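You operate a simulated robot arm through the tools that you are given. There is no shell and no other tool.

You run a simulated two-armed robot. Do the job below in one go: nothing can be reset, and whatever is moved stays where it is left.

## Task
Slide the big mould out of the rack and brush off its crumbs.
Fine: free the green thumb screw, use the green brush and put it back, slide the mould home and tighten the screw. Set down upright: green brush with purple band. What is to be rubbed or washed off counts as gone when no trace of it is left.

Only the result counts: the job must be done as asked and must still hold three seconds after the hand-in. Knocking over, shifting, dropping, spilling or breaking anything else fails it.

## Robot
Two 7-joint arms with fingered hands on one trunk that stands fixed in place. Base frame: the origin is at the foot of the trunk, x ahead of it, y to its left, z up. Units: mm, degrees, N and s.
The left shoulder is at [20, 269, 1172], the right one opposite. Payload 5 kg a hand.
The tool frame of a hand sits at the grasp point between the pads (the TCP): z along the fingers, y along the line on which they close. The tips reach 42 mm beyond it. Largest opening 208 mm; the body of the gripper starts 119 mm behind the TCP. The gripper is a hand of 4 fingers: y runs from the thumb to the fingers, the wrist lies at [0, 0, -317] in the tool frame.
Orientation is told as [roll, pitch, yaw] about the base's x, y, z axes, in that order, counted from this pose: with the fingers straight down and closing along the base's y, the tool's x points along the base's -x, its y along +y and its z along -z.

## Interface
- The arms move only by the tool drive_tool. It takes "left_plan", "right_plan" or both (then of equal length, played together; a hand with none holds still); each is a list of rows, each a list of 6 numbers: the turn, a rotation vector about the tool's x, y, z in units of 180 degrees (1.0 is 180 degrees), then the shift along the tool's x, y, z in units of 200 mm (1.0 is 200 mm). In form: [[rx, ry, rz, x, y, z], ...]. A call has 1 to 20 rows; each row is the pose to reach, as a shift and turn from the pose commanded when the call began, along the tool's axes at that moment. A call with a number of a shift or a turn outside -1 to 1 is refused whole. Rows are played at 5 a second. More than 50 mm and 8.6 degrees between two rows, and nothing of the call is played. Where a pose cannot be reached the arm comes as near as it can. A force on the tool above 80 N (or 10 N above the force at the start of the call, whichever is more), or a blocked arm, ends the call early, and 0.2 s more pass. In this call time passes only in rows, and 0.2 s behind the last. The reply holds the time, the measured pose of the TCP, the force on the tool along the base axes, the opening and the grip force, in the units named above and with some noise, with the torque about the TCP (base axes, N m) and any sound that the robot's microphone picked up.
- Cameras (640 x 400 px; columns grow to the right, rows downward): "scene" is now at [158.1, 32.7, 1453.8]; the picture's right is [0.35, -0.94, 0.00], its down [-0.39, -0.14, -0.91] and it looks along [0.85, 0.32, -0.42] (base axes); focal length 371 px, centre (320, 200). "left" rides on the left gripper at [-93, 1, -146] in its tool frame; the picture's right is [-0.01, -1.00, 0.00], its down [0.84, -0.01, -0.54] and it looks along [0.54, -0.01, 0.84] (tool axes); focal length 280 px, centre (320, 200). "right" rides on the right gripper at [93, 1, -146] in its tool frame; the picture's right is [-0.02, 1.00, 0.00], its down [-0.84, -0.01, -0.54] and it looks along [-0.54, -0.01, 0.84] (tool axes); focal length 280 px, centre (320, 200). There is no depth. A picture from a camera that has moved, and an enlarged one, comes with that camera's place and axes in the base frame and with its lens.
- snapshot(camera): a new picture of that camera. It takes no simulated time.
- lift_body(by): slides the trunk up (or, below 0, down) by that many mm; the arms and the scene camera ride with it, the base frame stays. It gives what a move gives, with no picture.
- curl_fingers(finger1, finger2, finger3, thumb_bend, hand): sets how far each is bent, from 0 (flat) to 1 (curled in); at 0.3 the hand is open as for a grip, at 0.7 the pads meet at the TCP. One left out holds its place. A second passes; each finger stops where it meets its share of the squeeze, and holds until it gets a number again. It is the only way to open and close the hand. It gives what a move gives, with no picture; readings hold the bend of each and the force on the fingers (four entries, about 0 where the hand has none), thumb and palm.
- head_to(pan, tilt): turns the head with the scene camera to pan (to the left, within 80 degrees either way) and tilt (down, from -29 to 69), counted from straight ahead of the robot. It gives what a move gives.
- close_up(camera, box): a new picture of the part [left, top, right, bottom] of that camera's present view, enlarged. It takes no simulated time.
- sign_off(): hands the job in; it is judged then, once.

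Places have to be worked out from the pictures, the camera data and where the tool is seen. Open the grippers and draw the arms clear of the work before you hand the job in, unless the task says otherwise.

The tools are called after "Request:" by a JSON object that holds its "method" and its "body". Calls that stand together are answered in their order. drive_tool: Moves the arms, as the interface text tells. Its arguments: {"type":"object","properties":{"left_plan":{"type":"array","items":{"type":"array","items":{"type":"number"}}},"right_plan":{"type":"array","items":{"type":"array","items":{"type":"number"}}}},"required":[]} The other tools are called the same way: lift_body (by) slides the trunk up or down; curl_fingers (finger1, finger2, finger3, thumb_bend, hand) moves the fingers one by one; head_to (pan, tilt) turns the head that bears the scene camera; snapshot (camera) takes a picture; close_up (camera, box) takes an enlarged picture of a part of a camera's view; sign_off () hands the job in.

At the start:

```text
clock: 0.0
left_tool_pos: [659.5, 662.0, 1207.1]
left_orientation: [0.0, 0.0, 27.8]
left_ft_force: [0.5, -0.3, -1.0]
left_moment: [0.0, 0.02, 0.0]
left_finger_gap: 207.6
left_grip_force: 0.0
left_shape: jaw
left_bend: [0.3, 0.3, 0.3, 0.3]
left_finger forces: [0.1, 0.0, 0.0, 0.0, 0.0, 0.0]
right_tool_pos: [570.5, -1.0, 1273.7]
right_orientation: [0.1, 0.0, 27.9]
right_ft_force: [0.2, 0.3, -0.7]
right_moment: [0.01, 0.0, -0.01]
right_finger_gap: 207.9
right_grip_force: 0.1
right_shape: jaw
right_bend: [0.3, 0.3, 0.3, 0.3]
right_finger forces: [0.1, 0.0, 0.1, 0.0, 0.0, 0.0]
trunk travel left (down, up): [-550.0, 71.0]
head pan, tilt: [20.3, 24.7]
```

scene: 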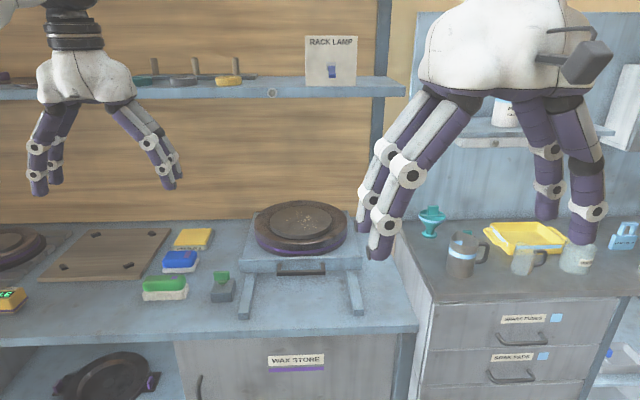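
right: 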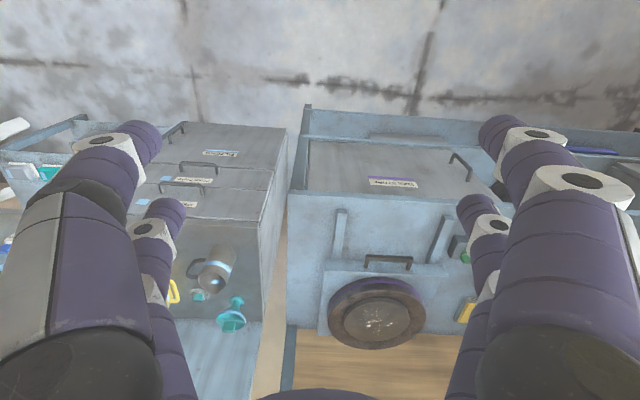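
left: 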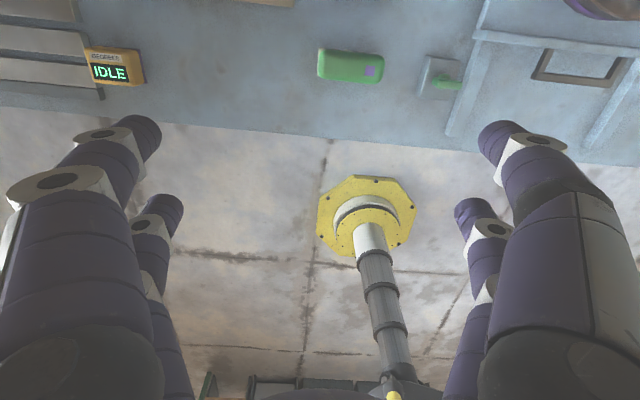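

I see a rack/slide with a big mould on it, brushes on the left, and a green thumb screw beside the rack. I start with enlarged pictures of the scene to understand the layout.

Request:
{"method": "close_up", "body": {"camera": "scene", "box": [130, 190, 390, 350]}}

Request:
{"method": "close_up", "body": {"camera": "left", "box": [300, 0, 640, 210]}}

Request:
{"method": "close_up", "body": {"camera": "right", "box": [280, 160, 500, 380]}}

Request:
{"method": "close_up", "body": {"camera": "scene", "box": [0, 200, 240, 400]}}

```text
2.46 times, centred on (260, 270) of scene
camera zoom: at [158.1, 32.7, 1453.8], right [0.35, -0.94, 0.0], down [-0.39, -0.14, -0.91], along [0.85, 0.32, -0.42], focal length 913 px, centre (468, 28)
```

zoom: 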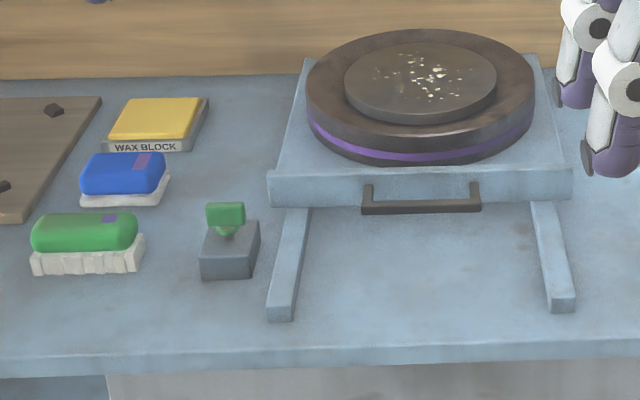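

```text
1.88 times, centred on (470, 105) of left
camera zoom: at [740.9, 706.1, 1353.0], right [0.48, -0.88, 0.0], down [-0.74, -0.4, 0.54], along [-0.47, -0.26, -0.84], focal length 528 px, centre (38, 379)
```

zoom: 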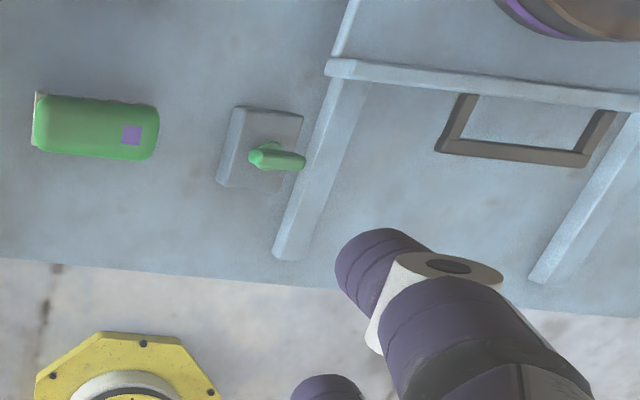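

```text
1.82 times, centred on (390, 270) of right
camera zoom: at [486.7, -42.5, 1418.3], right [-0.45, 0.89, 0.0], down [0.75, 0.38, 0.54], along [0.48, 0.24, -0.84], focal length 510 px, centre (193, 73)
```

zoom: 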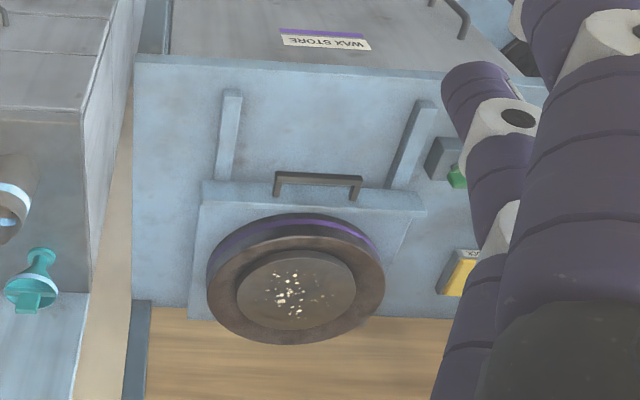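

```text
2.00 times, centred on (120, 300) of scene
camera zoom: at [158.1, 32.7, 1453.8], right [0.35, -0.94, 0.0], down [-0.39, -0.14, -0.91], along [0.85, 0.32, -0.42], focal length 742 px, centre (720, 0)
```

zoom: 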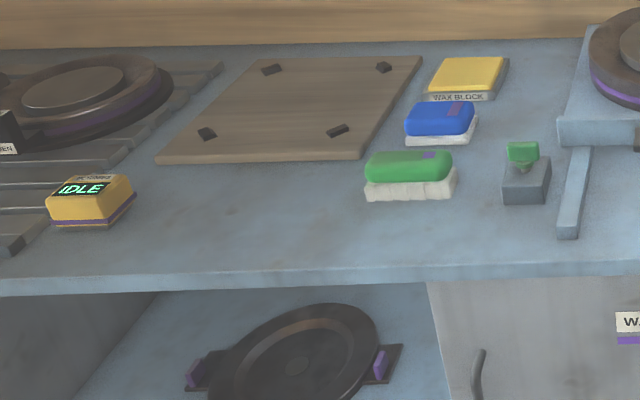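

The green brush lies at about (714, 640), the green thumb screw at (764, 507), and the rack handle at about (852, 339); the bench seems turned about 23.7°. I turn the head for a more central view and look closer.

Request:
{"method": "head_to", "body": {"pan": 29, "tilt": 35}}

Request:
{"method": "snapshot", "body": {"camera": "scene"}}

Request:
{"method": "close_up", "body": {"camera": "scene", "box": [220, 140, 460, 290]}}

```text
clock: 0.7
left_tool_pos: [660.2, 661.5, 1205.7]
left_orientation: [0.0, 0.0, 28.0]
left_ft_force: [0.0, -0.5, 0.5]
left_moment: [0.0, 0.0, -0.05]
left_finger_gap: 207.8
left_grip_force: 0.1
left_shape: jaw
left_bend: [0.3, 0.3, 0.3, 0.3]
left_finger forces: [0.0, 0.0, 0.0, 0.0, 0.1, 0.0]
right_tool_pos: [571.0, -1.0, 1273.6]
right_orientation: [0.0, 0.0, 27.8]
right_ft_force: [-0.2, 0.0, 0.7]
right_moment: [0.03, 0.02, -0.04]
right_finger_gap: 208.0
right_grip_force: 0.1
right_shape: jaw
right_bend: [0.3, 0.3, 0.3, 0.3]
right_finger forces: [0.1, 0.0, 0.1, 0.0, 0.0, 0.1]
trunk travel left (down, up): [-550.0, 71.0]
head pan, tilt: [29.0, 35.0]
```

```text
taken
camera scene: at [148.8, 43.4, 1437.6], right [0.48, -0.87, 0.0], down [-0.5, -0.28, -0.82], along [0.72, 0.4, -0.57], focal length 371 px, centre (320, 200)
```

scene: 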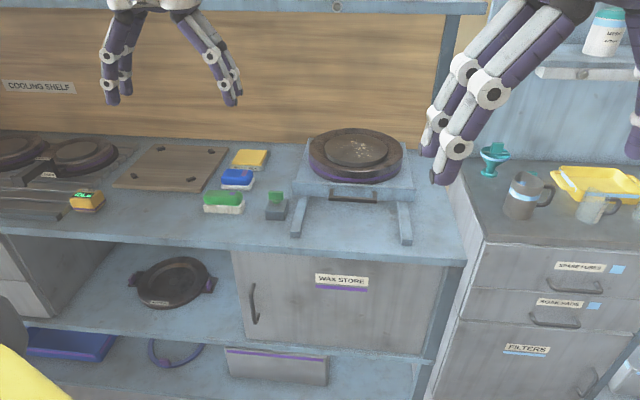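

```text
2.67 times, centred on (340, 215) of scene
camera zoom: at [148.8, 43.4, 1437.6], right [0.48, -0.87, 0.0], down [-0.5, -0.28, -0.82], along [0.72, 0.4, -0.57], focal length 989 px, centre (267, 160)
```

zoom: 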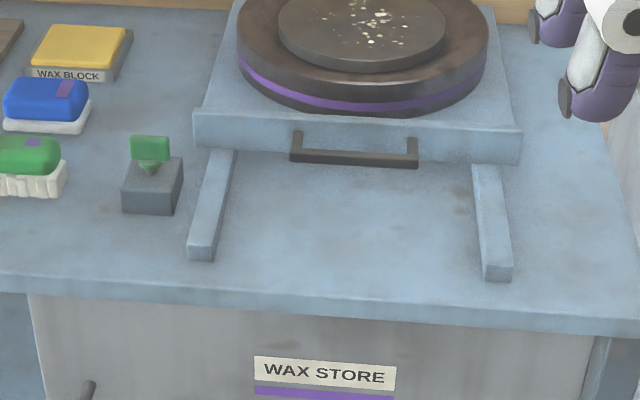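

The pictures show the handle, rails and screw clearly. I check the hand's finger geometry with a close-up of the left hand, by panning the head to it.

Request:
{"method": "close_up", "body": {"camera": "scene", "box": [80, 0, 260, 112]}}

Request:
{"method": "snapshot", "body": {"camera": "left"}}

```text
3.56 times, centred on (170, 56) of scene
camera zoom: at [148.8, 43.4, 1437.6], right [0.48, -0.87, 0.0], down [-0.5, -0.28, -0.82], along [0.72, 0.4, -0.57], focal length 1319 px, centre (853, 712)
```

zoom: 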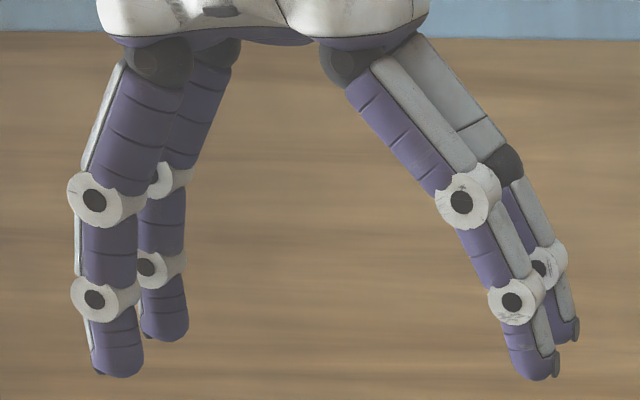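

```text
taken
camera left: at [740.9, 706.2, 1353.0], right [0.48, -0.88, 0.0], down [-0.74, -0.4, 0.54], along [-0.47, -0.26, -0.84], focal length 280 px, centre (320, 200)
```

left: 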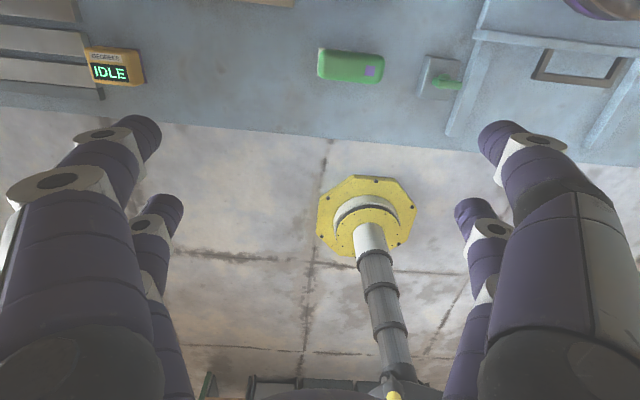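

The hand has two fingers on each side. I test-bend in free air to see which number drives which finger and what the gap becomes.

Request:
{"method": "curl_fingers", "body": {"hand": "left", "finger1": 0.6, "finger2": 0.45, "finger3": 0.3, "thumb_bend": 0.5}}

Request:
{"method": "close_up", "body": {"camera": "scene", "box": [80, 0, 260, 112]}}

Request:
{"method": "snapshot", "body": {"camera": "left"}}

```text
clock: 1.7
left_tool_pos: [657.6, 661.7, 1207.2]
left_orientation: [0.0, 0.0, 27.9]
left_ft_force: [0.0, -0.2, 0.3]
left_moment: [0.01, -0.03, 0.0]
left_finger_gap: 87.5
left_grip_force: 0.1
left_shape: fingers
left_bend: [0.6, 0.45, 0.3, 0.5]
left_finger forces: [0.0, 0.1, 0.0, 0.0, 0.0, 0.0]
right_tool_pos: [571.7, 0.1, 1273.7]
right_orientation: [0.0, 0.0, 27.8]
right_ft_force: [-0.2, -0.4, -0.3]
right_moment: [0.01, 0.03, 0.0]
right_finger_gap: 208.2
right_grip_force: 0.1
right_shape: jaw
right_bend: [0.3, 0.3, 0.3, 0.3]
right_finger forces: [0.0, 0.1, 0.0, 0.0, 0.0, 0.0]
trunk travel left (down, up): [-550.0, 71.0]
head pan, tilt: [29.0, 35.0]
```

```text
3.56 times, centred on (170, 56) of scene
camera zoom: at [148.7, 43.4, 1437.5], right [0.48, -0.87, 0.0], down [-0.5, -0.28, -0.82], along [0.72, 0.4, -0.57], focal length 1319 px, centre (853, 712)
```

zoom: 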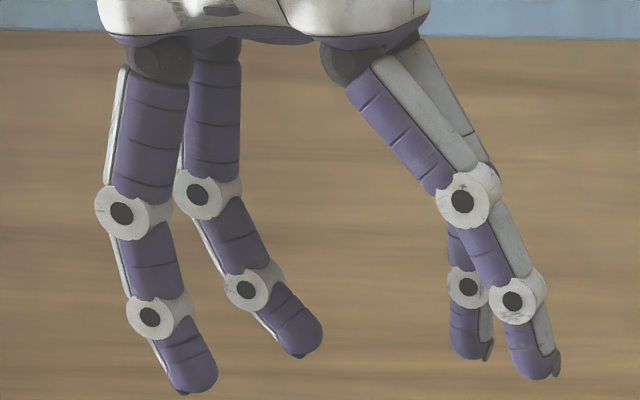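

```text
taken
camera left: at [741.0, 706.1, 1352.9], right [0.48, -0.88, 0.0], down [-0.74, -0.4, 0.54], along [-0.47, -0.26, -0.84], focal length 280 px, centre (320, 200)
```

left: 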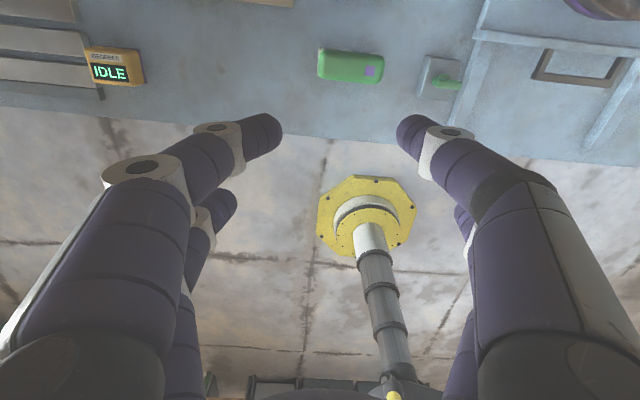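

So finger1 and the thumb oppose each other on the far side, finger2 and finger3 on the near side. I close one pair fully in the air to see where its pads meet.

Request:
{"method": "curl_fingers", "body": {"hand": "left", "finger1": 0.2, "finger2": 0.66, "finger3": 0.66, "thumb_bend": 0.2}}

Request:
{"method": "close_up", "body": {"camera": "scene", "box": [80, 0, 260, 112]}}

Request:
{"method": "snapshot", "body": {"camera": "left"}}

```text
clock: 2.7
left_tool_pos: [659.3, 661.6, 1206.6]
left_orientation: [-0.1, 0.0, 27.9]
left_ft_force: [0.5, 0.4, 0.1]
left_moment: [-0.02, -0.01, 0.0]
left_finger_gap: 251.1
left_grip_force: 0.1
left_shape: fingers
left_bend: [0.2, 0.66, 0.66, 0.2]
left_finger forces: [0.0, 0.0, 0.1, 0.0, 0.0, 0.1]
right_tool_pos: [570.9, -1.2, 1273.4]
right_orientation: [0.0, 0.0, 27.9]
right_ft_force: [-0.6, 0.2, -0.4]
right_moment: [-0.01, 0.01, 0.01]
right_finger_gap: 207.8
right_grip_force: 0.1
right_shape: jaw
right_bend: [0.3, 0.3, 0.3, 0.3]
right_finger forces: [0.1, 0.1, 0.0, 0.0, 0.1, 0.0]
trunk travel left (down, up): [-550.0, 71.0]
head pan, tilt: [29.0, 35.0]
```

```text
3.56 times, centred on (170, 56) of scene
camera zoom: at [148.8, 43.4, 1437.5], right [0.48, -0.87, 0.0], down [-0.5, -0.28, -0.82], along [0.72, 0.4, -0.57], focal length 1319 px, centre (853, 712)
```

zoom: 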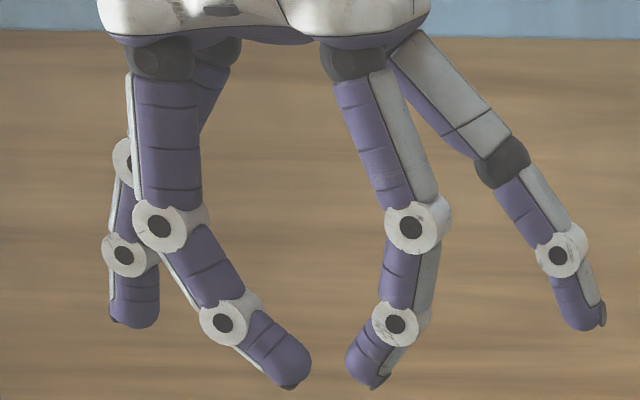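

```text
taken
camera left: at [741.0, 706.2, 1352.9], right [0.48, -0.88, 0.0], down [-0.74, -0.4, 0.54], along [-0.47, -0.26, -0.84], focal length 280 px, centre (320, 200)
```

left: 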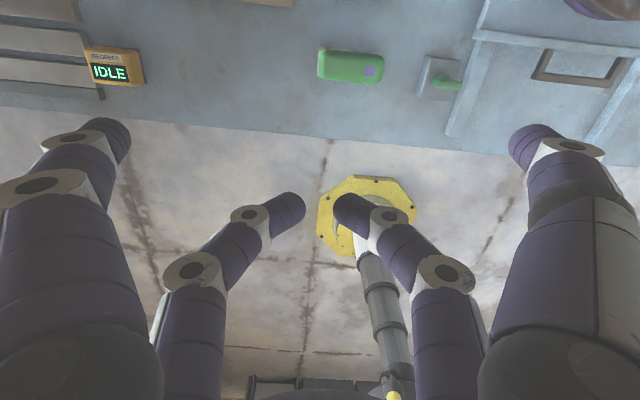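

The pair meets at tip height about 40 mm beyond the TCP. I reopen the hand and move it above the screw for a close look.

Request:
{"method": "curl_fingers", "body": {"hand": "left", "finger1": 0.3, "finger2": 0.3, "finger3": 0.3, "thumb_bend": 0.3}}

Request:
{"method": "drive_tool", "body": {"left_plan": [[0, 0, 0, -0.017, -0.155, 0.12], [0, 0, 0, -0.033, -0.31, 0.24], [0, 0, 0, -0.05, -0.465, 0.37], [0, 0, 0, -0.066, -0.62, 0.49], [0, 0, 0, -0.083, -0.775, 0.61], [0, 0, 0, -0.099, -0.93, 0.735]]}}

Request:
{"method": "snapshot", "body": {"camera": "left"}}

Request:
{"method": "snapshot", "body": {"camera": "scene"}}

```text
clock: 3.7
left_tool_pos: [659.3, 663.1, 1206.8]
left_orientation: [0.0, 0.0, 27.9]
left_ft_force: [0.1, -0.8, -0.6]
left_moment: [0.02, 0.01, 0.0]
left_finger_gap: 219.1
left_grip_force: 0.0
left_shape: fingers
left_bend: [0.3, 0.3, 0.3, 0.3]
left_finger forces: [0.1, 0.1, 0.0, 0.1, 0.0, 0.0]
right_tool_pos: [571.1, -0.2, 1272.6]
right_orientation: [0.0, 0.0, 27.9]
right_ft_force: [-1.1, 0.4, -0.2]
right_moment: [0.02, 0.02, 0.0]
right_finger_gap: 207.8
right_grip_force: 0.0
right_shape: jaw
right_bend: [0.3, 0.3, 0.3, 0.3]
right_finger forces: [0.1, 0.1, 0.1, 0.1, 0.0, 0.0]
trunk travel left (down, up): [-550.0, 71.0]
head pan, tilt: [29.0, 35.0]
```

```text
clock: 5.1
left_tool_pos: [767.0, 504.0, 1057.5]
left_orientation: [0.0, 0.0, 27.8]
left_ft_force: [0.7, 0.2, 0.6]
left_moment: [0.04, 0.08, -0.01]
left_finger_gap: 218.7
left_grip_force: 0.1
left_shape: fingers
left_bend: [0.3, 0.3, 0.3, 0.3]
left_finger forces: [0.0, 0.0, 0.0, 0.1, 0.0, 0.0]
right_tool_pos: [572.2, -1.2, 1271.3]
right_orientation: [0.2, 0.1, 27.8]
right_ft_force: [0.6, -1.5, -0.7]
right_moment: [0.08, 0.14, 0.01]
right_finger_gap: 207.9
right_grip_force: 0.0
right_shape: jaw
right_bend: [0.3, 0.3, 0.3, 0.3]
right_finger forces: [0.0, 0.0, 0.1, 0.0, 0.0, 0.0]
trunk travel left (down, up): [-550.0, 71.0]
head pan, tilt: [29.0, 35.0]
```

```text
taken
camera left: at [847.7, 548.0, 1202.6], right [0.48, -0.88, 0.0], down [-0.74, -0.41, 0.54], along [-0.47, -0.26, -0.84], focal length 280 px, centre (320, 200)
```

left: 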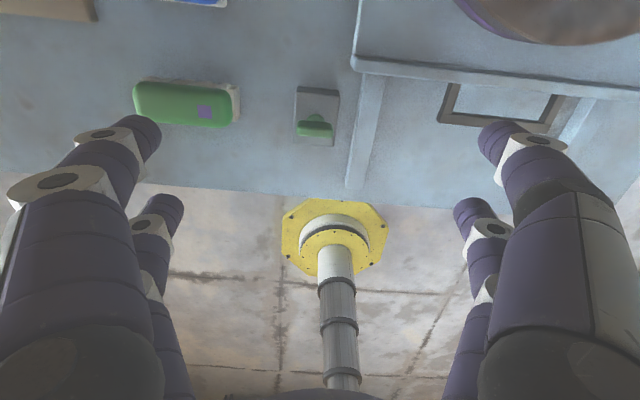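

```text
taken
camera scene: at [149.6, 42.8, 1437.3], right [0.48, -0.87, 0.0], down [-0.5, -0.28, -0.82], along [0.72, 0.4, -0.57], focal length 371 px, centre (320, 200)
```

scene: 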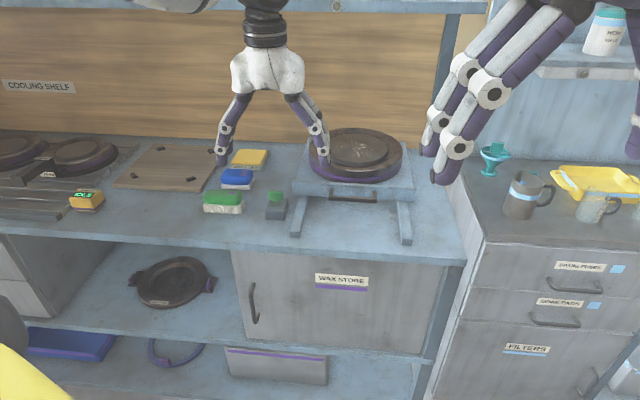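

The screw is visible in the left camera. I enlarge it.

Request:
{"method": "close_up", "body": {"camera": "left", "box": [240, 60, 400, 160]}}

Request:
{"method": "close_up", "body": {"camera": "scene", "box": [190, 170, 310, 245]}}

Request:
{"method": "close_up", "body": {"camera": "left", "box": [110, 40, 270, 140]}}

```text
4.00 times, centred on (320, 110) of left
camera zoom: at [847.7, 548.0, 1202.6], right [0.48, -0.88, 0.0], down [-0.74, -0.41, 0.54], along [-0.47, -0.26, -0.84], focal length 1122 px, centre (320, 560)
```

zoom: 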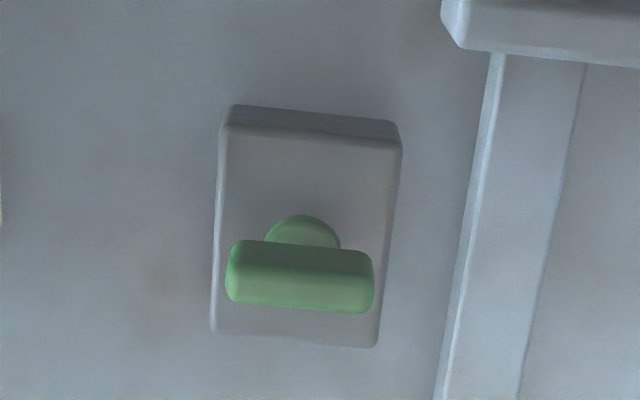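

```text
5.33 times, centred on (250, 208) of scene
camera zoom: at [149.6, 42.8, 1437.3], right [0.48, -0.87, 0.0], down [-0.5, -0.28, -0.82], along [0.72, 0.4, -0.57], focal length 1978 px, centre (693, 160)
```

zoom: 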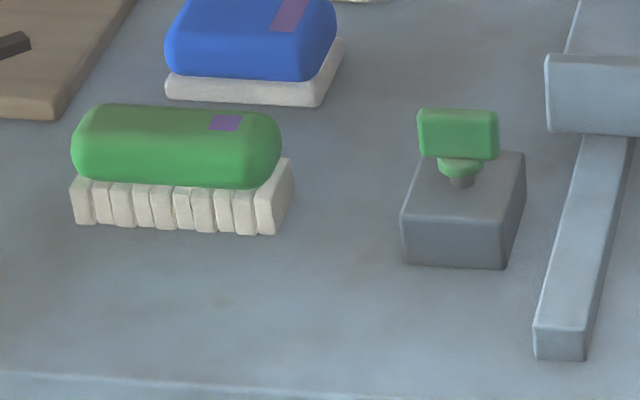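

```text
4.00 times, centred on (190, 90) of left
camera zoom: at [847.7, 548.0, 1202.6], right [0.48, -0.88, 0.0], down [-0.74, -0.41, 0.54], along [-0.47, -0.26, -0.84], focal length 1122 px, centre (840, 640)
```

zoom: 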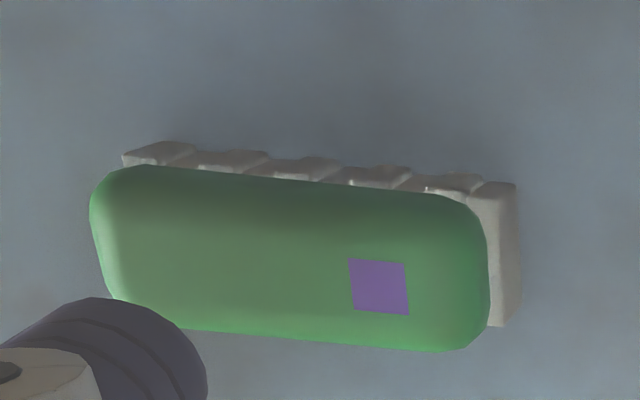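

The wing of the screw lies along the bench direction (about 23.7°), 37 mm wide, about 12 mm thick, z about 909–931, centre about (763, 507). I want to pinch it with only the finger1/thumb pair, so I test in air whether finger2 and finger3 can be curled away one after the other.

Request:
{"method": "curl_fingers", "body": {"hand": "left", "finger2": 1.0}}

Request:
{"method": "curl_fingers", "body": {"hand": "left", "finger3": 1.0}}

Request:
{"method": "snapshot", "body": {"camera": "left"}}

Request:
{"method": "close_up", "body": {"camera": "scene", "box": [190, 40, 370, 152]}}

```text
clock: 6.1
left_tool_pos: [765.1, 505.7, 1057.2]
left_orientation: [0.0, -0.1, 27.9]
left_ft_force: [0.6, 0.7, 0.3]
left_moment: [-0.03, -0.04, 0.01]
left_finger_gap: 218.9
left_grip_force: 0.1
left_shape: fingers
left_bend: [0.3, 1.0, 0.3, 0.3]
left_finger forces: [0.0, 0.0, 0.0, 0.0, 0.0, 0.0]
right_tool_pos: [570.6, -0.3, 1272.3]
right_orientation: [0.0, 0.0, 27.9]
right_ft_force: [-0.4, -0.5, 0.7]
right_moment: [-0.01, 0.0, 0.01]
right_finger_gap: 208.0
right_grip_force: 0.0
right_shape: jaw
right_bend: [0.3, 0.3, 0.3, 0.3]
right_finger forces: [0.1, 0.0, 0.0, 0.0, 0.0, 0.1]
trunk travel left (down, up): [-550.0, 71.0]
head pan, tilt: [29.0, 35.0]
```

```text
clock: 7.1
left_tool_pos: [765.3, 503.7, 1056.5]
left_orientation: [0.0, 0.1, 27.9]
left_ft_force: [1.2, -0.2, -0.1]
left_moment: [-0.03, 0.02, 0.04]
left_finger_gap: 219.0
left_grip_force: 0.0
left_shape: fingers
left_bend: [0.3, 1.0, 0.86, 0.3]
left_finger forces: [0.1, 0.0, 0.1, 0.0, 0.0, 0.1]
right_tool_pos: [571.8, -0.7, 1272.3]
right_orientation: [0.1, 0.0, 28.0]
right_ft_force: [-0.4, -1.7, 0.3]
right_moment: [-0.01, 0.0, -0.01]
right_finger_gap: 207.8
right_grip_force: 0.0
right_shape: jaw
right_bend: [0.3, 0.3, 0.3, 0.3]
right_finger forces: [0.0, 0.1, 0.0, 0.0, 0.0, 0.0]
trunk travel left (down, up): [-550.0, 71.0]
head pan, tilt: [29.0, 35.0]
```

```text
taken
camera left: at [846.8, 548.8, 1202.9], right [0.48, -0.88, 0.0], down [-0.74, -0.4, 0.54], along [-0.47, -0.26, -0.84], focal length 280 px, centre (320, 200)
```

left: 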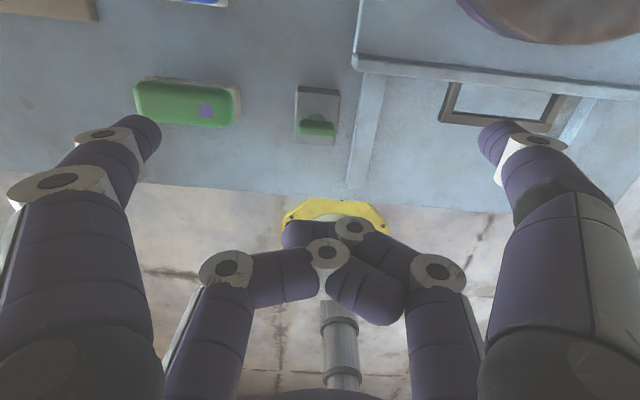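

```text
3.56 times, centred on (280, 96) of scene
camera zoom: at [148.8, 43.4, 1437.5], right [0.48, -0.87, 0.0], down [-0.5, -0.28, -0.82], along [0.72, 0.4, -0.57], focal length 1319 px, centre (462, 570)
```

zoom: 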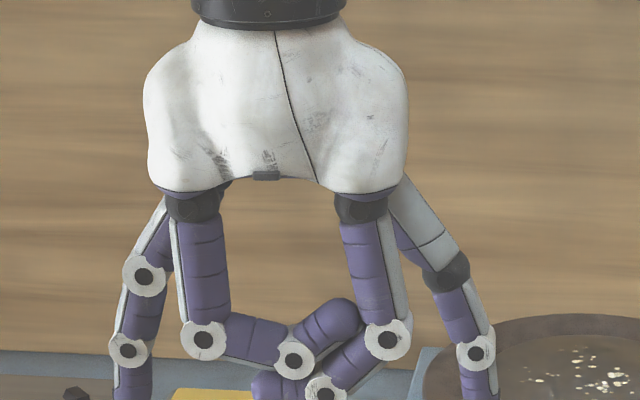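

Finger2/finger3 can be stowed well above the working tips. Now I turn the hand by −94° so that it closes across the wing, keeping it high, and place the finger1/thumb pair over the screw.

Request:
{"method": "drive_tool", "body": {"left_plan": [[0, 0, 0.0436, 0, 0.011, 0], [0, 0, 0.0872, 0, 0.023, 0], [0, 0, 0.1308, 0, 0.034, 0], [0, 0, 0.1744, -0.001, 0.046, 0], [0, 0, 0.218, -0.001, 0.057, 0], [0, 0, 0.2616, -0.002, 0.069, 0], [0, 0, 0.3052, -0.002, 0.08, 0], [0, 0, 0.3488, -0.003, 0.091, 0], [0, 0, 0.3924, -0.003, 0.103, 0], [0, 0, 0.436, -0.004, 0.114, 0], [0, 0, 0.4796, -0.004, 0.126, 0], [0, 0, 0.5233, -0.005, 0.137, 0]]}}

Request:
{"method": "snapshot", "body": {"camera": "left"}}

Request:
{"method": "snapshot", "body": {"camera": "scene"}}

```text
clock: 9.7
left_tool_pos: [751.1, 531.9, 1058.9]
left_orientation: [0.0, 0.0, -66.5]
left_ft_force: [-0.2, -0.2, -1.7]
left_moment: [-0.02, 0.0, -0.01]
left_finger_gap: 219.0
left_grip_force: 0.1
left_shape: fingers
left_bend: [0.3, 1.0, 0.86, 0.3]
left_finger forces: [0.0, 0.1, 0.1, 0.1, 0.0, 0.0]
right_tool_pos: [570.2, -0.4, 1273.0]
right_orientation: [-0.1, 0.0, 27.9]
right_ft_force: [0.3, 0.7, 0.2]
right_moment: [-0.02, -0.02, -0.01]
right_finger_gap: 208.2
right_grip_force: 0.1
right_shape: jaw
right_bend: [0.3, 0.3, 0.3, 0.3]
right_finger forces: [0.1, 0.0, 0.0, 0.0, 0.0, 0.1]
trunk travel left (down, up): [-550.0, 71.0]
head pan, tilt: [29.0, 35.0]
```

```text
taken
camera left: at [789.7, 446.4, 1205.5], right [-0.91, -0.41, 0.0], down [-0.35, 0.77, 0.54], along [-0.22, 0.49, -0.84], focal length 280 px, centre (320, 200)
```

left: 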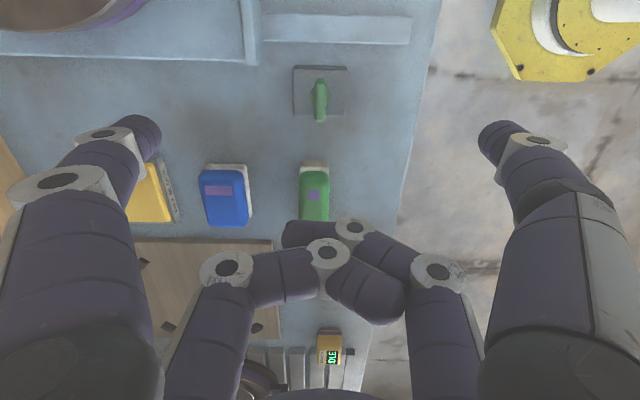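

```text
taken
camera scene: at [148.7, 43.5, 1437.5], right [0.48, -0.87, 0.0], down [-0.5, -0.28, -0.82], along [0.72, 0.4, -0.57], focal length 371 px, centre (320, 200)
```

scene: 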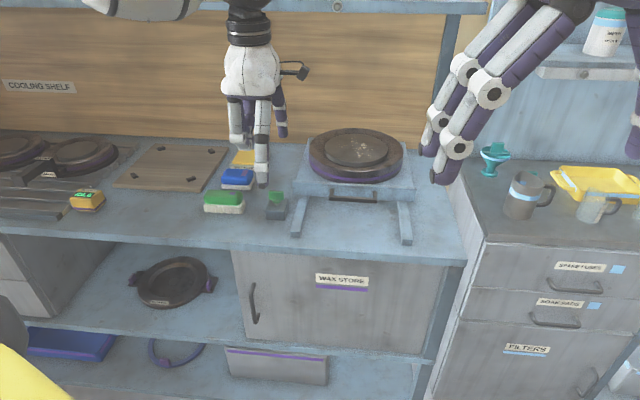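

The hand is over the screw with the right yaw. I zoom to refine the screw's place in the tool frame.

Request:
{"method": "close_up", "body": {"camera": "left", "box": [240, 50, 400, 150]}}

Request:
{"method": "close_up", "body": {"camera": "scene", "box": [200, 90, 360, 235]}}

```text
4.00 times, centred on (320, 100) of left
camera zoom: at [789.7, 446.4, 1205.5], right [-0.91, -0.41, 0.0], down [-0.35, 0.77, 0.54], along [-0.22, 0.49, -0.84], focal length 1122 px, centre (320, 600)
```

zoom: 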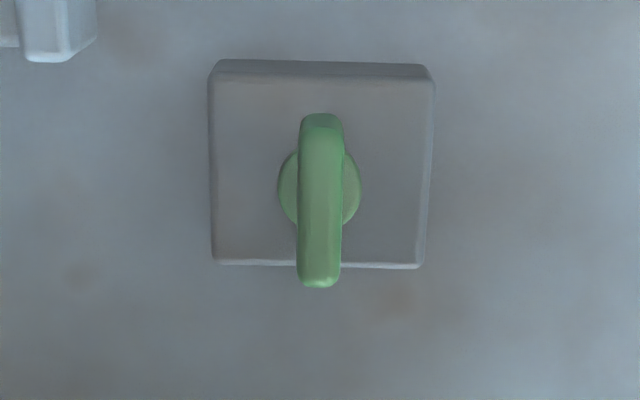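

```text
2.76 times, centred on (280, 162) of scene
camera zoom: at [148.7, 43.5, 1437.5], right [0.48, -0.87, 0.0], down [-0.5, -0.28, -0.82], along [0.72, 0.4, -0.57], focal length 1023 px, centre (430, 303)
```

zoom: 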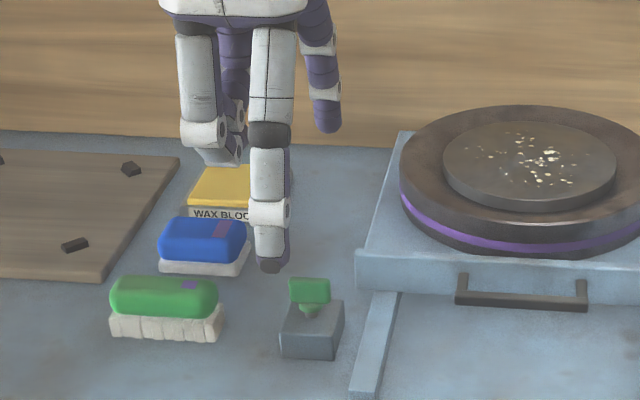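

The wing is at tool (−28, −1), matching the finger1/thumb pair. I pre-close that pair and go down to about z 965, then check.

Request:
{"method": "curl_fingers", "body": {"hand": "left", "finger1": 0.56, "thumb_bend": 0.56}}

Request:
{"method": "drive_tool", "body": {"left_plan": [[0, 0, 0, 0, 0, 0.12], [0, 0, 0, 0, 0, 0.24], [0, 0, 0, 0, 0, 0.36], [0, 0, 0, 0, 0, 0.465]]}}

Request:
{"method": "snapshot", "body": {"camera": "left"}}

Request:
{"method": "close_up", "body": {"camera": "scene", "box": [200, 110, 360, 235]}}

```text
clock: 10.7
left_tool_pos: [751.8, 533.2, 1059.0]
left_orientation: [0.0, 0.0, -66.3]
left_ft_force: [-0.1, -0.9, -0.1]
left_moment: [-0.03, -0.01, -0.03]
left_finger_gap: 81.5
left_grip_force: 0.1
left_shape: fingers
left_bend: [0.56, 1.0, 0.86, 0.56]
left_finger forces: [0.1, 0.0, 0.0, 0.0, 0.1, 0.0]
right_tool_pos: [571.0, 0.4, 1272.5]
right_orientation: [0.1, 0.0, 28.0]
right_ft_force: [0.4, 0.4, -0.5]
right_moment: [0.03, 0.0, 0.02]
right_finger_gap: 207.8
right_grip_force: 0.1
right_shape: jaw
right_bend: [0.3, 0.3, 0.3, 0.3]
right_finger forces: [0.1, 0.1, 0.0, 0.1, 0.0, 0.0]
trunk travel left (down, up): [-550.0, 71.0]
head pan, tilt: [29.0, 35.0]
```

```text
clock: 11.7
left_tool_pos: [751.2, 532.1, 965.6]
left_orientation: [0.1, 0.0, -66.3]
left_ft_force: [0.5, -0.7, 0.9]
left_moment: [0.03, 0.07, -0.01]
left_finger_gap: 81.7
left_grip_force: 0.1
left_shape: fingers
left_bend: [0.56, 1.0, 0.86, 0.56]
left_finger forces: [0.1, 0.1, 0.0, 0.1, 0.0, 0.0]
right_tool_pos: [572.1, -0.2, 1272.8]
right_orientation: [0.0, 0.0, 27.9]
right_ft_force: [0.0, 0.6, 0.1]
right_moment: [0.02, 0.03, -0.03]
right_finger_gap: 207.6
right_grip_force: 0.2
right_shape: jaw
right_bend: [0.3, 0.3, 0.3, 0.3]
right_finger forces: [0.0, 0.1, 0.0, 0.0, 0.0, 0.0]
trunk travel left (down, up): [-550.0, 71.0]
head pan, tilt: [29.0, 35.0]
```

```text
taken
camera left: at [790.3, 446.3, 1111.7], right [-0.91, -0.41, 0.0], down [-0.35, 0.77, 0.54], along [-0.22, 0.49, -0.84], focal length 280 px, centre (320, 200)
```

left: 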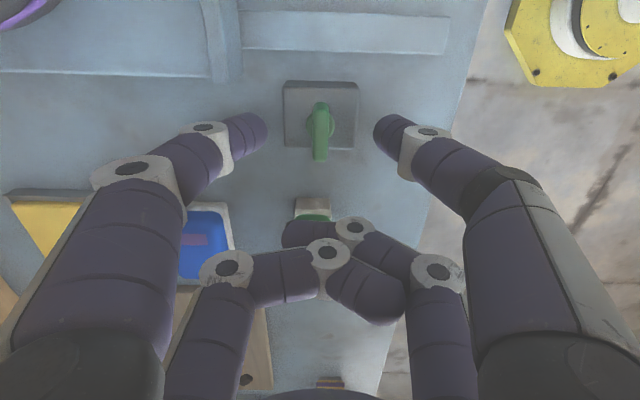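

```text
3.20 times, centred on (280, 172) of scene
camera zoom: at [149.0, 43.6, 1437.4], right [0.48, -0.87, 0.0], down [-0.5, -0.28, -0.82], along [0.72, 0.4, -0.57], focal length 1187 px, centre (448, 288)
```

zoom: 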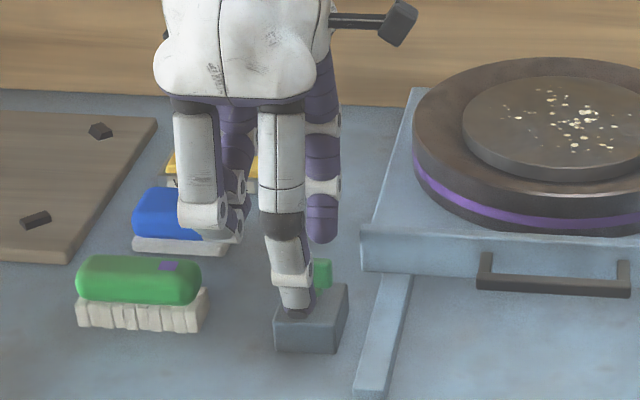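

The tips flank the wing symmetrically and the tip ends are about 50 mm below the TCP. I go down another 14 mm and close the pair on the wing.

Request:
{"method": "drive_tool", "body": {"left_plan": [[0, 0, 0, 0, 0, 0.036], [0, 0, 0, 0, 0, 0.072]]}}

Request:
{"method": "curl_fingers", "body": {"hand": "left", "finger1": 0.72, "thumb_bend": 0.72}}

Request:
{"method": "snapshot", "body": {"camera": "left"}}

Request:
{"method": "close_up", "body": {"camera": "scene", "box": [200, 110, 360, 235]}}

```text
clock: 12.3
left_tool_pos: [752.4, 531.8, 952.7]
left_orientation: [0.0, -0.1, -66.3]
left_ft_force: [-0.2, 0.1, -0.1]
left_moment: [-0.02, 0.03, -0.01]
left_finger_gap: 81.7
left_grip_force: 0.0
left_shape: fingers
left_bend: [0.56, 1.0, 0.86, 0.56]
left_finger forces: [0.0, 0.0, 0.0, 0.1, 0.0, 0.0]
right_tool_pos: [571.8, -0.6, 1273.7]
right_orientation: [0.1, -0.1, 27.9]
right_ft_force: [0.4, -0.5, -0.8]
right_moment: [0.02, -0.03, 0.02]
right_finger_gap: 207.7
right_grip_force: 0.1
right_shape: jaw
right_bend: [0.3, 0.3, 0.3, 0.3]
right_finger forces: [0.0, 0.0, 0.0, 0.0, 0.1, 0.1]
trunk travel left (down, up): [-550.0, 71.0]
head pan, tilt: [29.0, 35.0]
```

```text
clock: 13.3
left_tool_pos: [751.5, 532.6, 952.1]
left_orientation: [0.0, 0.0, -66.2]
left_ft_force: [-2.6, -2.7, -6.1]
left_moment: [0.1, 0.15, -0.13]
left_finger_gap: 16.8
left_grip_force: 6.1
left_shape: fingers
left_bend: [0.68, 1.0, 0.86, 0.69]
left_finger forces: [4.6, 0.0, 0.0, 0.1, 8.6, 0.0]
right_tool_pos: [571.2, -1.3, 1273.2]
right_orientation: [0.0, 0.1, 27.9]
right_ft_force: [-0.5, 0.0, 0.3]
right_moment: [-0.03, 0.02, 0.0]
right_finger_gap: 207.8
right_grip_force: 0.1
right_shape: jaw
right_bend: [0.3, 0.3, 0.3, 0.3]
right_finger forces: [0.1, 0.1, 0.0, 0.1, 0.0, 0.0]
trunk travel left (down, up): [-550.0, 71.0]
head pan, tilt: [29.0, 35.0]
```

```text
taken
camera left: at [790.4, 446.7, 1098.7], right [-0.91, -0.41, 0.0], down [-0.35, 0.77, 0.54], along [-0.22, 0.49, -0.84], focal length 280 px, centre (320, 200)
```

left: 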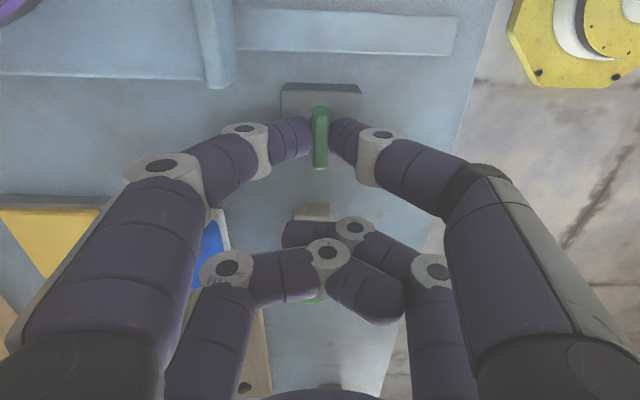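

```text
3.20 times, centred on (280, 172) of scene
camera zoom: at [148.9, 43.5, 1437.5], right [0.48, -0.87, 0.0], down [-0.5, -0.28, -0.82], along [0.72, 0.4, -0.57], focal length 1187 px, centre (448, 288)
```

zoom: 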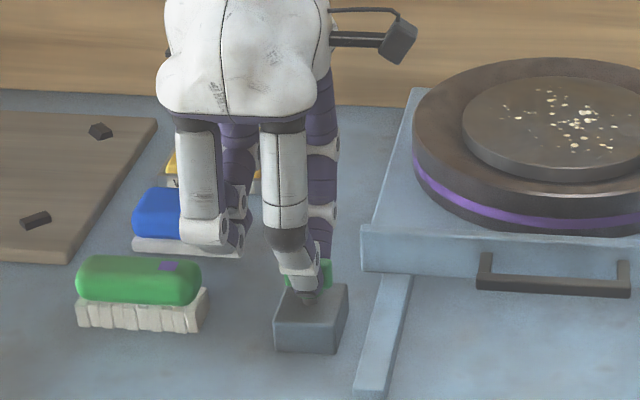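

The pair grips the wing (gap 17 mm, about 6 N). I turn it counter-clockwise about the screw axis by 40° and watch the torque and sounds.

Request:
{"method": "drive_tool", "body": {"left_plan": [[0, 0, -0.0444, -0.0014, -0.0195, 0], [0, 0, -0.0889, -0.0054, -0.0386, 0], [0, 0, -0.1333, -0.0121, -0.0569, 0], [0, 0, -0.1778, -0.0213, -0.0742, 0], [0, 0, -0.2222, -0.0328, -0.09, 0]]}}

Request:
{"method": "snapshot", "body": {"camera": "left"}}

```text
clock: 14.5
left_tool_pos: [737.9, 519.1, 952.8]
left_orientation: [0.0, 0.0, -26.3]
left_ft_force: [0.5, 0.5, -7.9]
left_moment: [0.11, 0.23, 0.01]
left_finger_gap: 17.2
left_grip_force: 5.8
left_shape: fingers
left_bend: [0.68, 1.0, 0.86, 0.69]
left_finger forces: [6.1, 0.1, 0.0, 0.1, 5.8, 0.1]
right_tool_pos: [571.4, 0.6, 1273.9]
right_orientation: [0.0, -0.1, 27.8]
right_ft_force: [0.2, 0.1, 0.5]
right_moment: [0.0, 0.01, -0.02]
right_finger_gap: 208.0
right_grip_force: 0.0
right_shape: jaw
right_bend: [0.3, 0.3, 0.3, 0.3]
right_finger forces: [0.1, 0.0, 0.1, 0.0, 0.0, 0.0]
trunk travel left (down, up): [-550.0, 71.0]
head pan, tilt: [29.0, 35.0]
```

```text
taken
camera left: at [822.1, 477.7, 1099.5], right [-0.43, -0.9, 0.0], down [-0.76, 0.36, 0.54], along [-0.49, 0.23, -0.84], focal length 280 px, centre (320, 200)
```

left: 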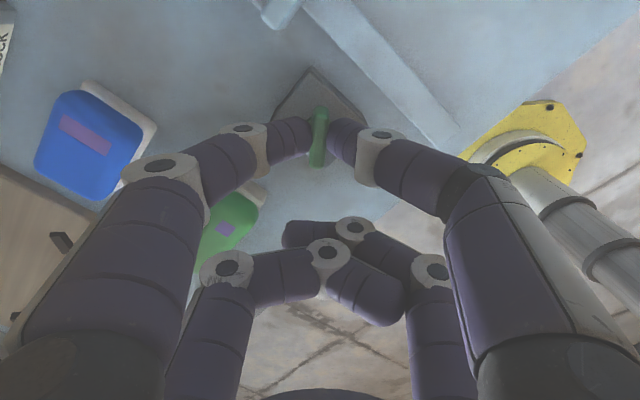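

The wing follows the hand. I keep turning counter-clockwise by another 80°.

Request:
{"method": "drive_tool", "body": {"left_plan": [[0, 0, -0.0444, -0.0014, -0.0195, 0], [0, 0, -0.0889, -0.0054, -0.0386, 0], [0, 0, -0.1333, -0.0121, -0.0569, 0], [0, 0, -0.1778, -0.0213, -0.0742, 0], [0, 0, -0.2222, -0.0328, -0.09, 0], [0, 0, -0.2667, -0.0463, -0.104, 0], [0, 0, -0.3111, -0.0617, -0.1161, 0], [0, 0, -0.3556, -0.0786, -0.1258, 0], [0, 0, -0.4, -0.0967, -0.1331, 0], [0, 0, -0.4444, -0.1157, -0.1379, 0]]}}

Request:
{"method": "snapshot", "body": {"camera": "left"}}

Request:
{"method": "close_up", "body": {"camera": "scene", "box": [180, 110, 340, 235]}}

```text
clock: 16.7
left_tool_pos: [746.2, 483.8, 952.2]
left_orientation: [0.0, 0.0, 53.9]
left_ft_force: [7.3, 9.4, 1.9]
left_moment: [0.32, -0.25, -0.04]
left_finger_gap: 16.7
left_grip_force: 8.1
left_shape: fingers
left_bend: [0.67, 1.0, 0.86, 0.69]
left_finger forces: [8.4, 0.1, 0.0, 0.1, 7.8, 0.0]
right_tool_pos: [571.7, 0.6, 1272.4]
right_orientation: [0.0, -0.1, 28.0]
right_ft_force: [-0.1, -0.3, -0.6]
right_moment: [0.0, -0.01, 0.01]
right_finger_gap: 207.9
right_grip_force: 0.1
right_shape: jaw
right_bend: [0.3, 0.3, 0.3, 0.3]
right_finger forces: [0.0, 0.1, 0.1, 0.1, 0.0, 0.0]
trunk travel left (down, up): [-550.0, 71.0]
head pan, tilt: [29.0, 35.0]
```

```text
taken
camera left: at [800.4, 559.2, 1098.5], right [0.82, -0.58, 0.0], down [-0.49, -0.69, 0.54], along [-0.31, -0.44, -0.84], focal length 280 px, centre (320, 200)
```

left: 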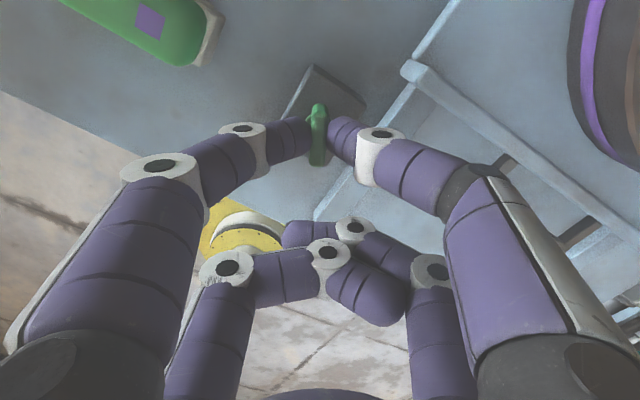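

```text
3.20 times, centred on (260, 172) of scene
camera zoom: at [149.1, 43.8, 1437.5], right [0.49, -0.87, 0.0], down [-0.5, -0.28, -0.82], along [0.72, 0.4, -0.57], focal length 1187 px, centre (512, 288)
```

zoom: 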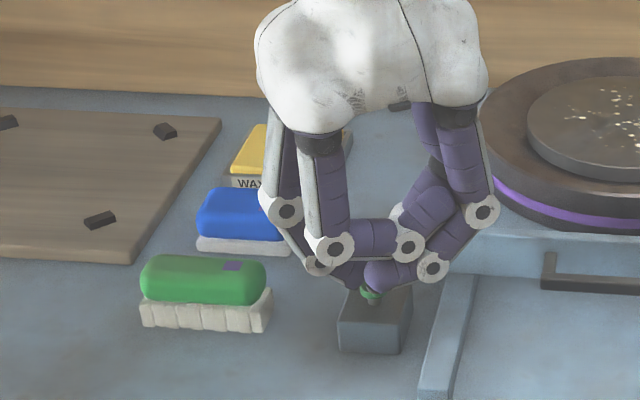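

It turned 120° so far with only small side forces. I continue another 64° with a small 1.5 mm correction along −x to relieve the side force.

Request:
{"method": "drive_tool", "body": {"left_plan": [[0, 0, -0.0444, -0.0079, -0.0195, 0], [0, 0, -0.0889, -0.0129, -0.0386, 0], [0, 0, -0.1333, -0.0196, -0.0569, 0], [0, 0, -0.1778, -0.0288, -0.0742, 0], [0, 0, -0.2222, -0.0403, -0.09, 0], [0, 0, -0.2667, -0.0538, -0.104, 0], [0, 0, -0.3111, -0.0692, -0.1161, 0], [0, 0, -0.3556, -0.0861, -0.1258, 0]]}}

Request:
{"method": "snapshot", "body": {"camera": "left"}}

Request:
{"method": "close_up", "body": {"camera": "scene", "box": [180, 110, 340, 235]}}

```text
clock: 18.5
left_tool_pos: [744.8, 654.9, 919.3]
left_orientation: [-1.1, 9.5, 96.5]
left_ft_force: [-0.5, 1.3, -0.3]
left_moment: [0.02, 0.01, -0.02]
left_finger_gap: 6.7
left_grip_force: 0.1
left_shape: fingers
left_bend: [0.71, 1.0, 0.87, 0.71]
left_finger forces: [0.0, 0.0, 0.0, 0.0, 0.1, 0.0]
left hand out of reach, approached as far as the arm can: row 1, 2, 3, 4, 5, 6, 7, 8
right_tool_pos: [572.3, 0.4, 1273.1]
right_orientation: [0.0, 0.1, 27.8]
right_ft_force: [0.2, -0.3, -0.6]
right_moment: [0.03, 0.02, -0.01]
right_finger_gap: 208.0
right_grip_force: 0.2
right_shape: jaw
right_bend: [0.3, 0.3, 0.3, 0.3]
right_finger forces: [0.0, 0.0, 0.0, 0.0, 0.0, 0.0]
trunk travel left (down, up): [-550.0, 71.0]
head pan, tilt: [29.0, 35.0]
```

```text
taken
camera left: at [728.4, 770.3, 1048.1], right [0.99, 0.13, 0.02], down [0.08, -0.74, 0.67], along [0.1, -0.66, -0.74], focal length 280 px, centre (320, 200)
```

left: 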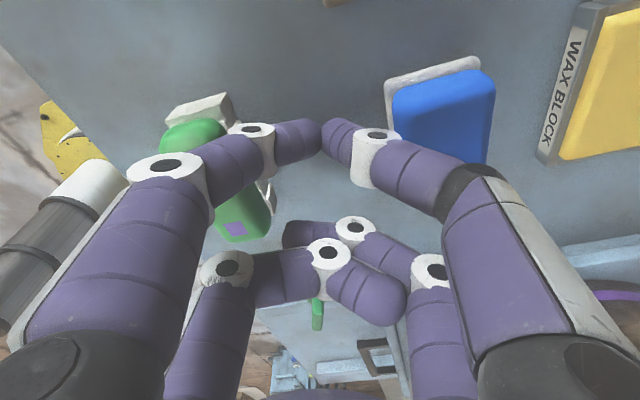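

```text
3.20 times, centred on (260, 172) of scene
camera zoom: at [148.8, 43.4, 1437.5], right [0.48, -0.87, 0.0], down [-0.5, -0.28, -0.82], along [0.72, 0.4, -0.57], focal length 1187 px, centre (512, 288)
```

zoom: 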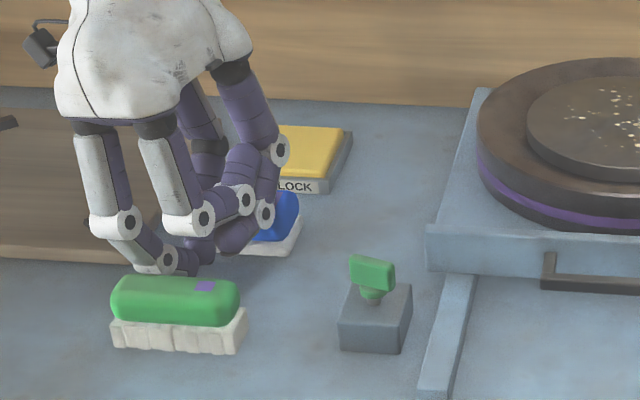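

The arm ran out of reach and swung away left, and the brush seems pushed by some 30 mm. I lift the whole trunk straight up first so the fingers clear the brushes, then look.

Request:
{"method": "lift_body", "body": {"by": 70}}

Request:
{"method": "snapshot", "body": {"camera": "scene"}}

Request:
{"method": "snapshot", "body": {"camera": "left"}}

```text
clock: 19.6
left_tool_pos: [752.7, 660.5, 993.7]
left_orientation: [-0.9, 9.5, 96.3]
left_ft_force: [0.5, -0.6, -0.9]
left_moment: [-0.04, 0.06, -0.03]
left_finger_gap: 6.9
left_grip_force: 0.0
left_shape: fingers
left_bend: [0.71, 1.0, 0.87, 0.71]
left_finger forces: [0.1, 0.1, 0.0, 0.0, 0.0, 0.0]
right_tool_pos: [572.2, -0.3, 1342.1]
right_orientation: [0.0, 0.1, 27.8]
right_ft_force: [1.3, -0.8, -0.9]
right_moment: [0.0, 0.1, -0.03]
right_finger_gap: 207.9
right_grip_force: 0.1
right_shape: jaw
right_bend: [0.3, 0.3, 0.3, 0.3]
right_finger forces: [0.0, 0.0, 0.0, 0.0, 0.0, 0.0]
trunk travel left (down, up): [-620.0, 1.0]
head pan, tilt: [29.0, 35.0]
```

```text
taken
camera scene: at [148.7, 43.7, 1507.3], right [0.48, -0.87, 0.0], down [-0.5, -0.28, -0.82], along [0.72, 0.4, -0.57], focal length 371 px, centre (320, 200)
```

scene: 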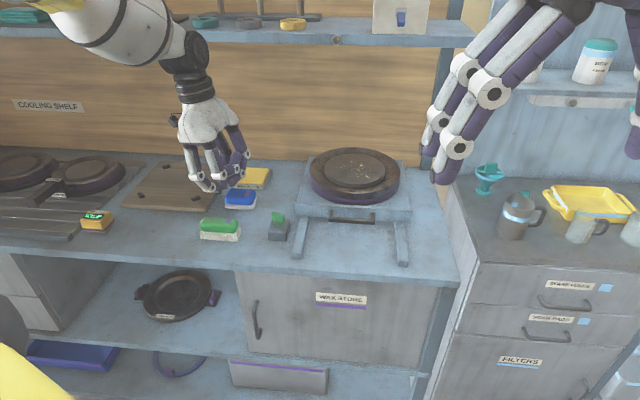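

```text
taken
camera left: at [736.6, 776.0, 1122.0], right [0.99, 0.13, 0.02], down [0.08, -0.74, 0.67], along [0.1, -0.66, -0.74], focal length 280 px, centre (320, 200)
```

left: 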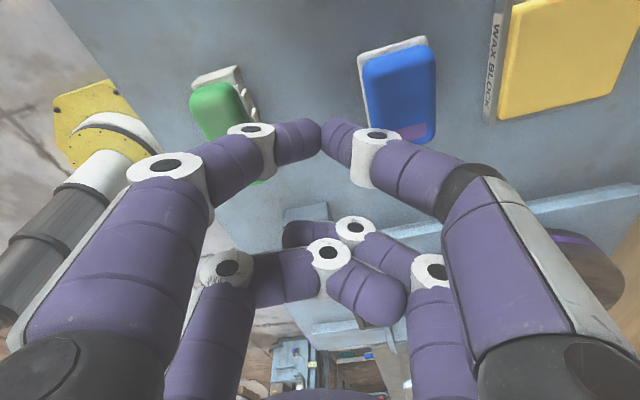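

The hand is now clear above. I look closely at the brushes, wax block and the screw to check what moved.

Request:
{"method": "close_up", "body": {"camera": "scene", "box": [180, 160, 300, 250]}}

Request:
{"method": "close_up", "body": {"camera": "scene", "box": [100, 130, 260, 230]}}

```text
4.44 times, centred on (240, 205) of scene
camera zoom: at [148.7, 43.7, 1507.3], right [0.48, -0.87, 0.0], down [-0.5, -0.28, -0.82], along [0.72, 0.4, -0.57], focal length 1648 px, centre (676, 178)
```

zoom: 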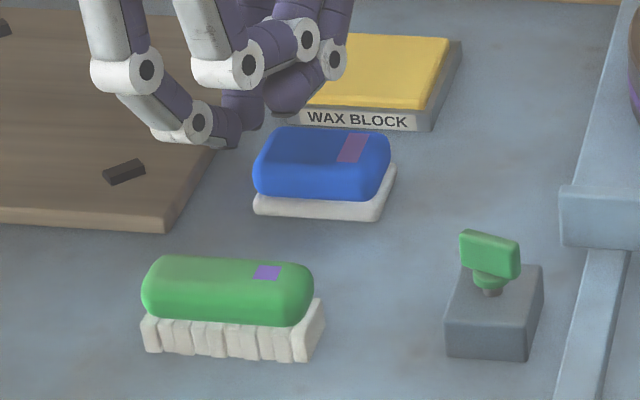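

```text
4.00 times, centred on (180, 180) of scene
camera zoom: at [148.7, 43.7, 1507.3], right [0.48, -0.87, 0.0], down [-0.5, -0.28, -0.82], along [0.72, 0.4, -0.57], focal length 1484 px, centre (880, 280)
```

zoom: 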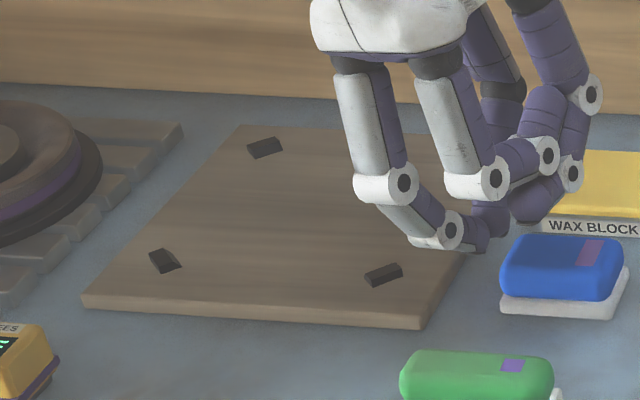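

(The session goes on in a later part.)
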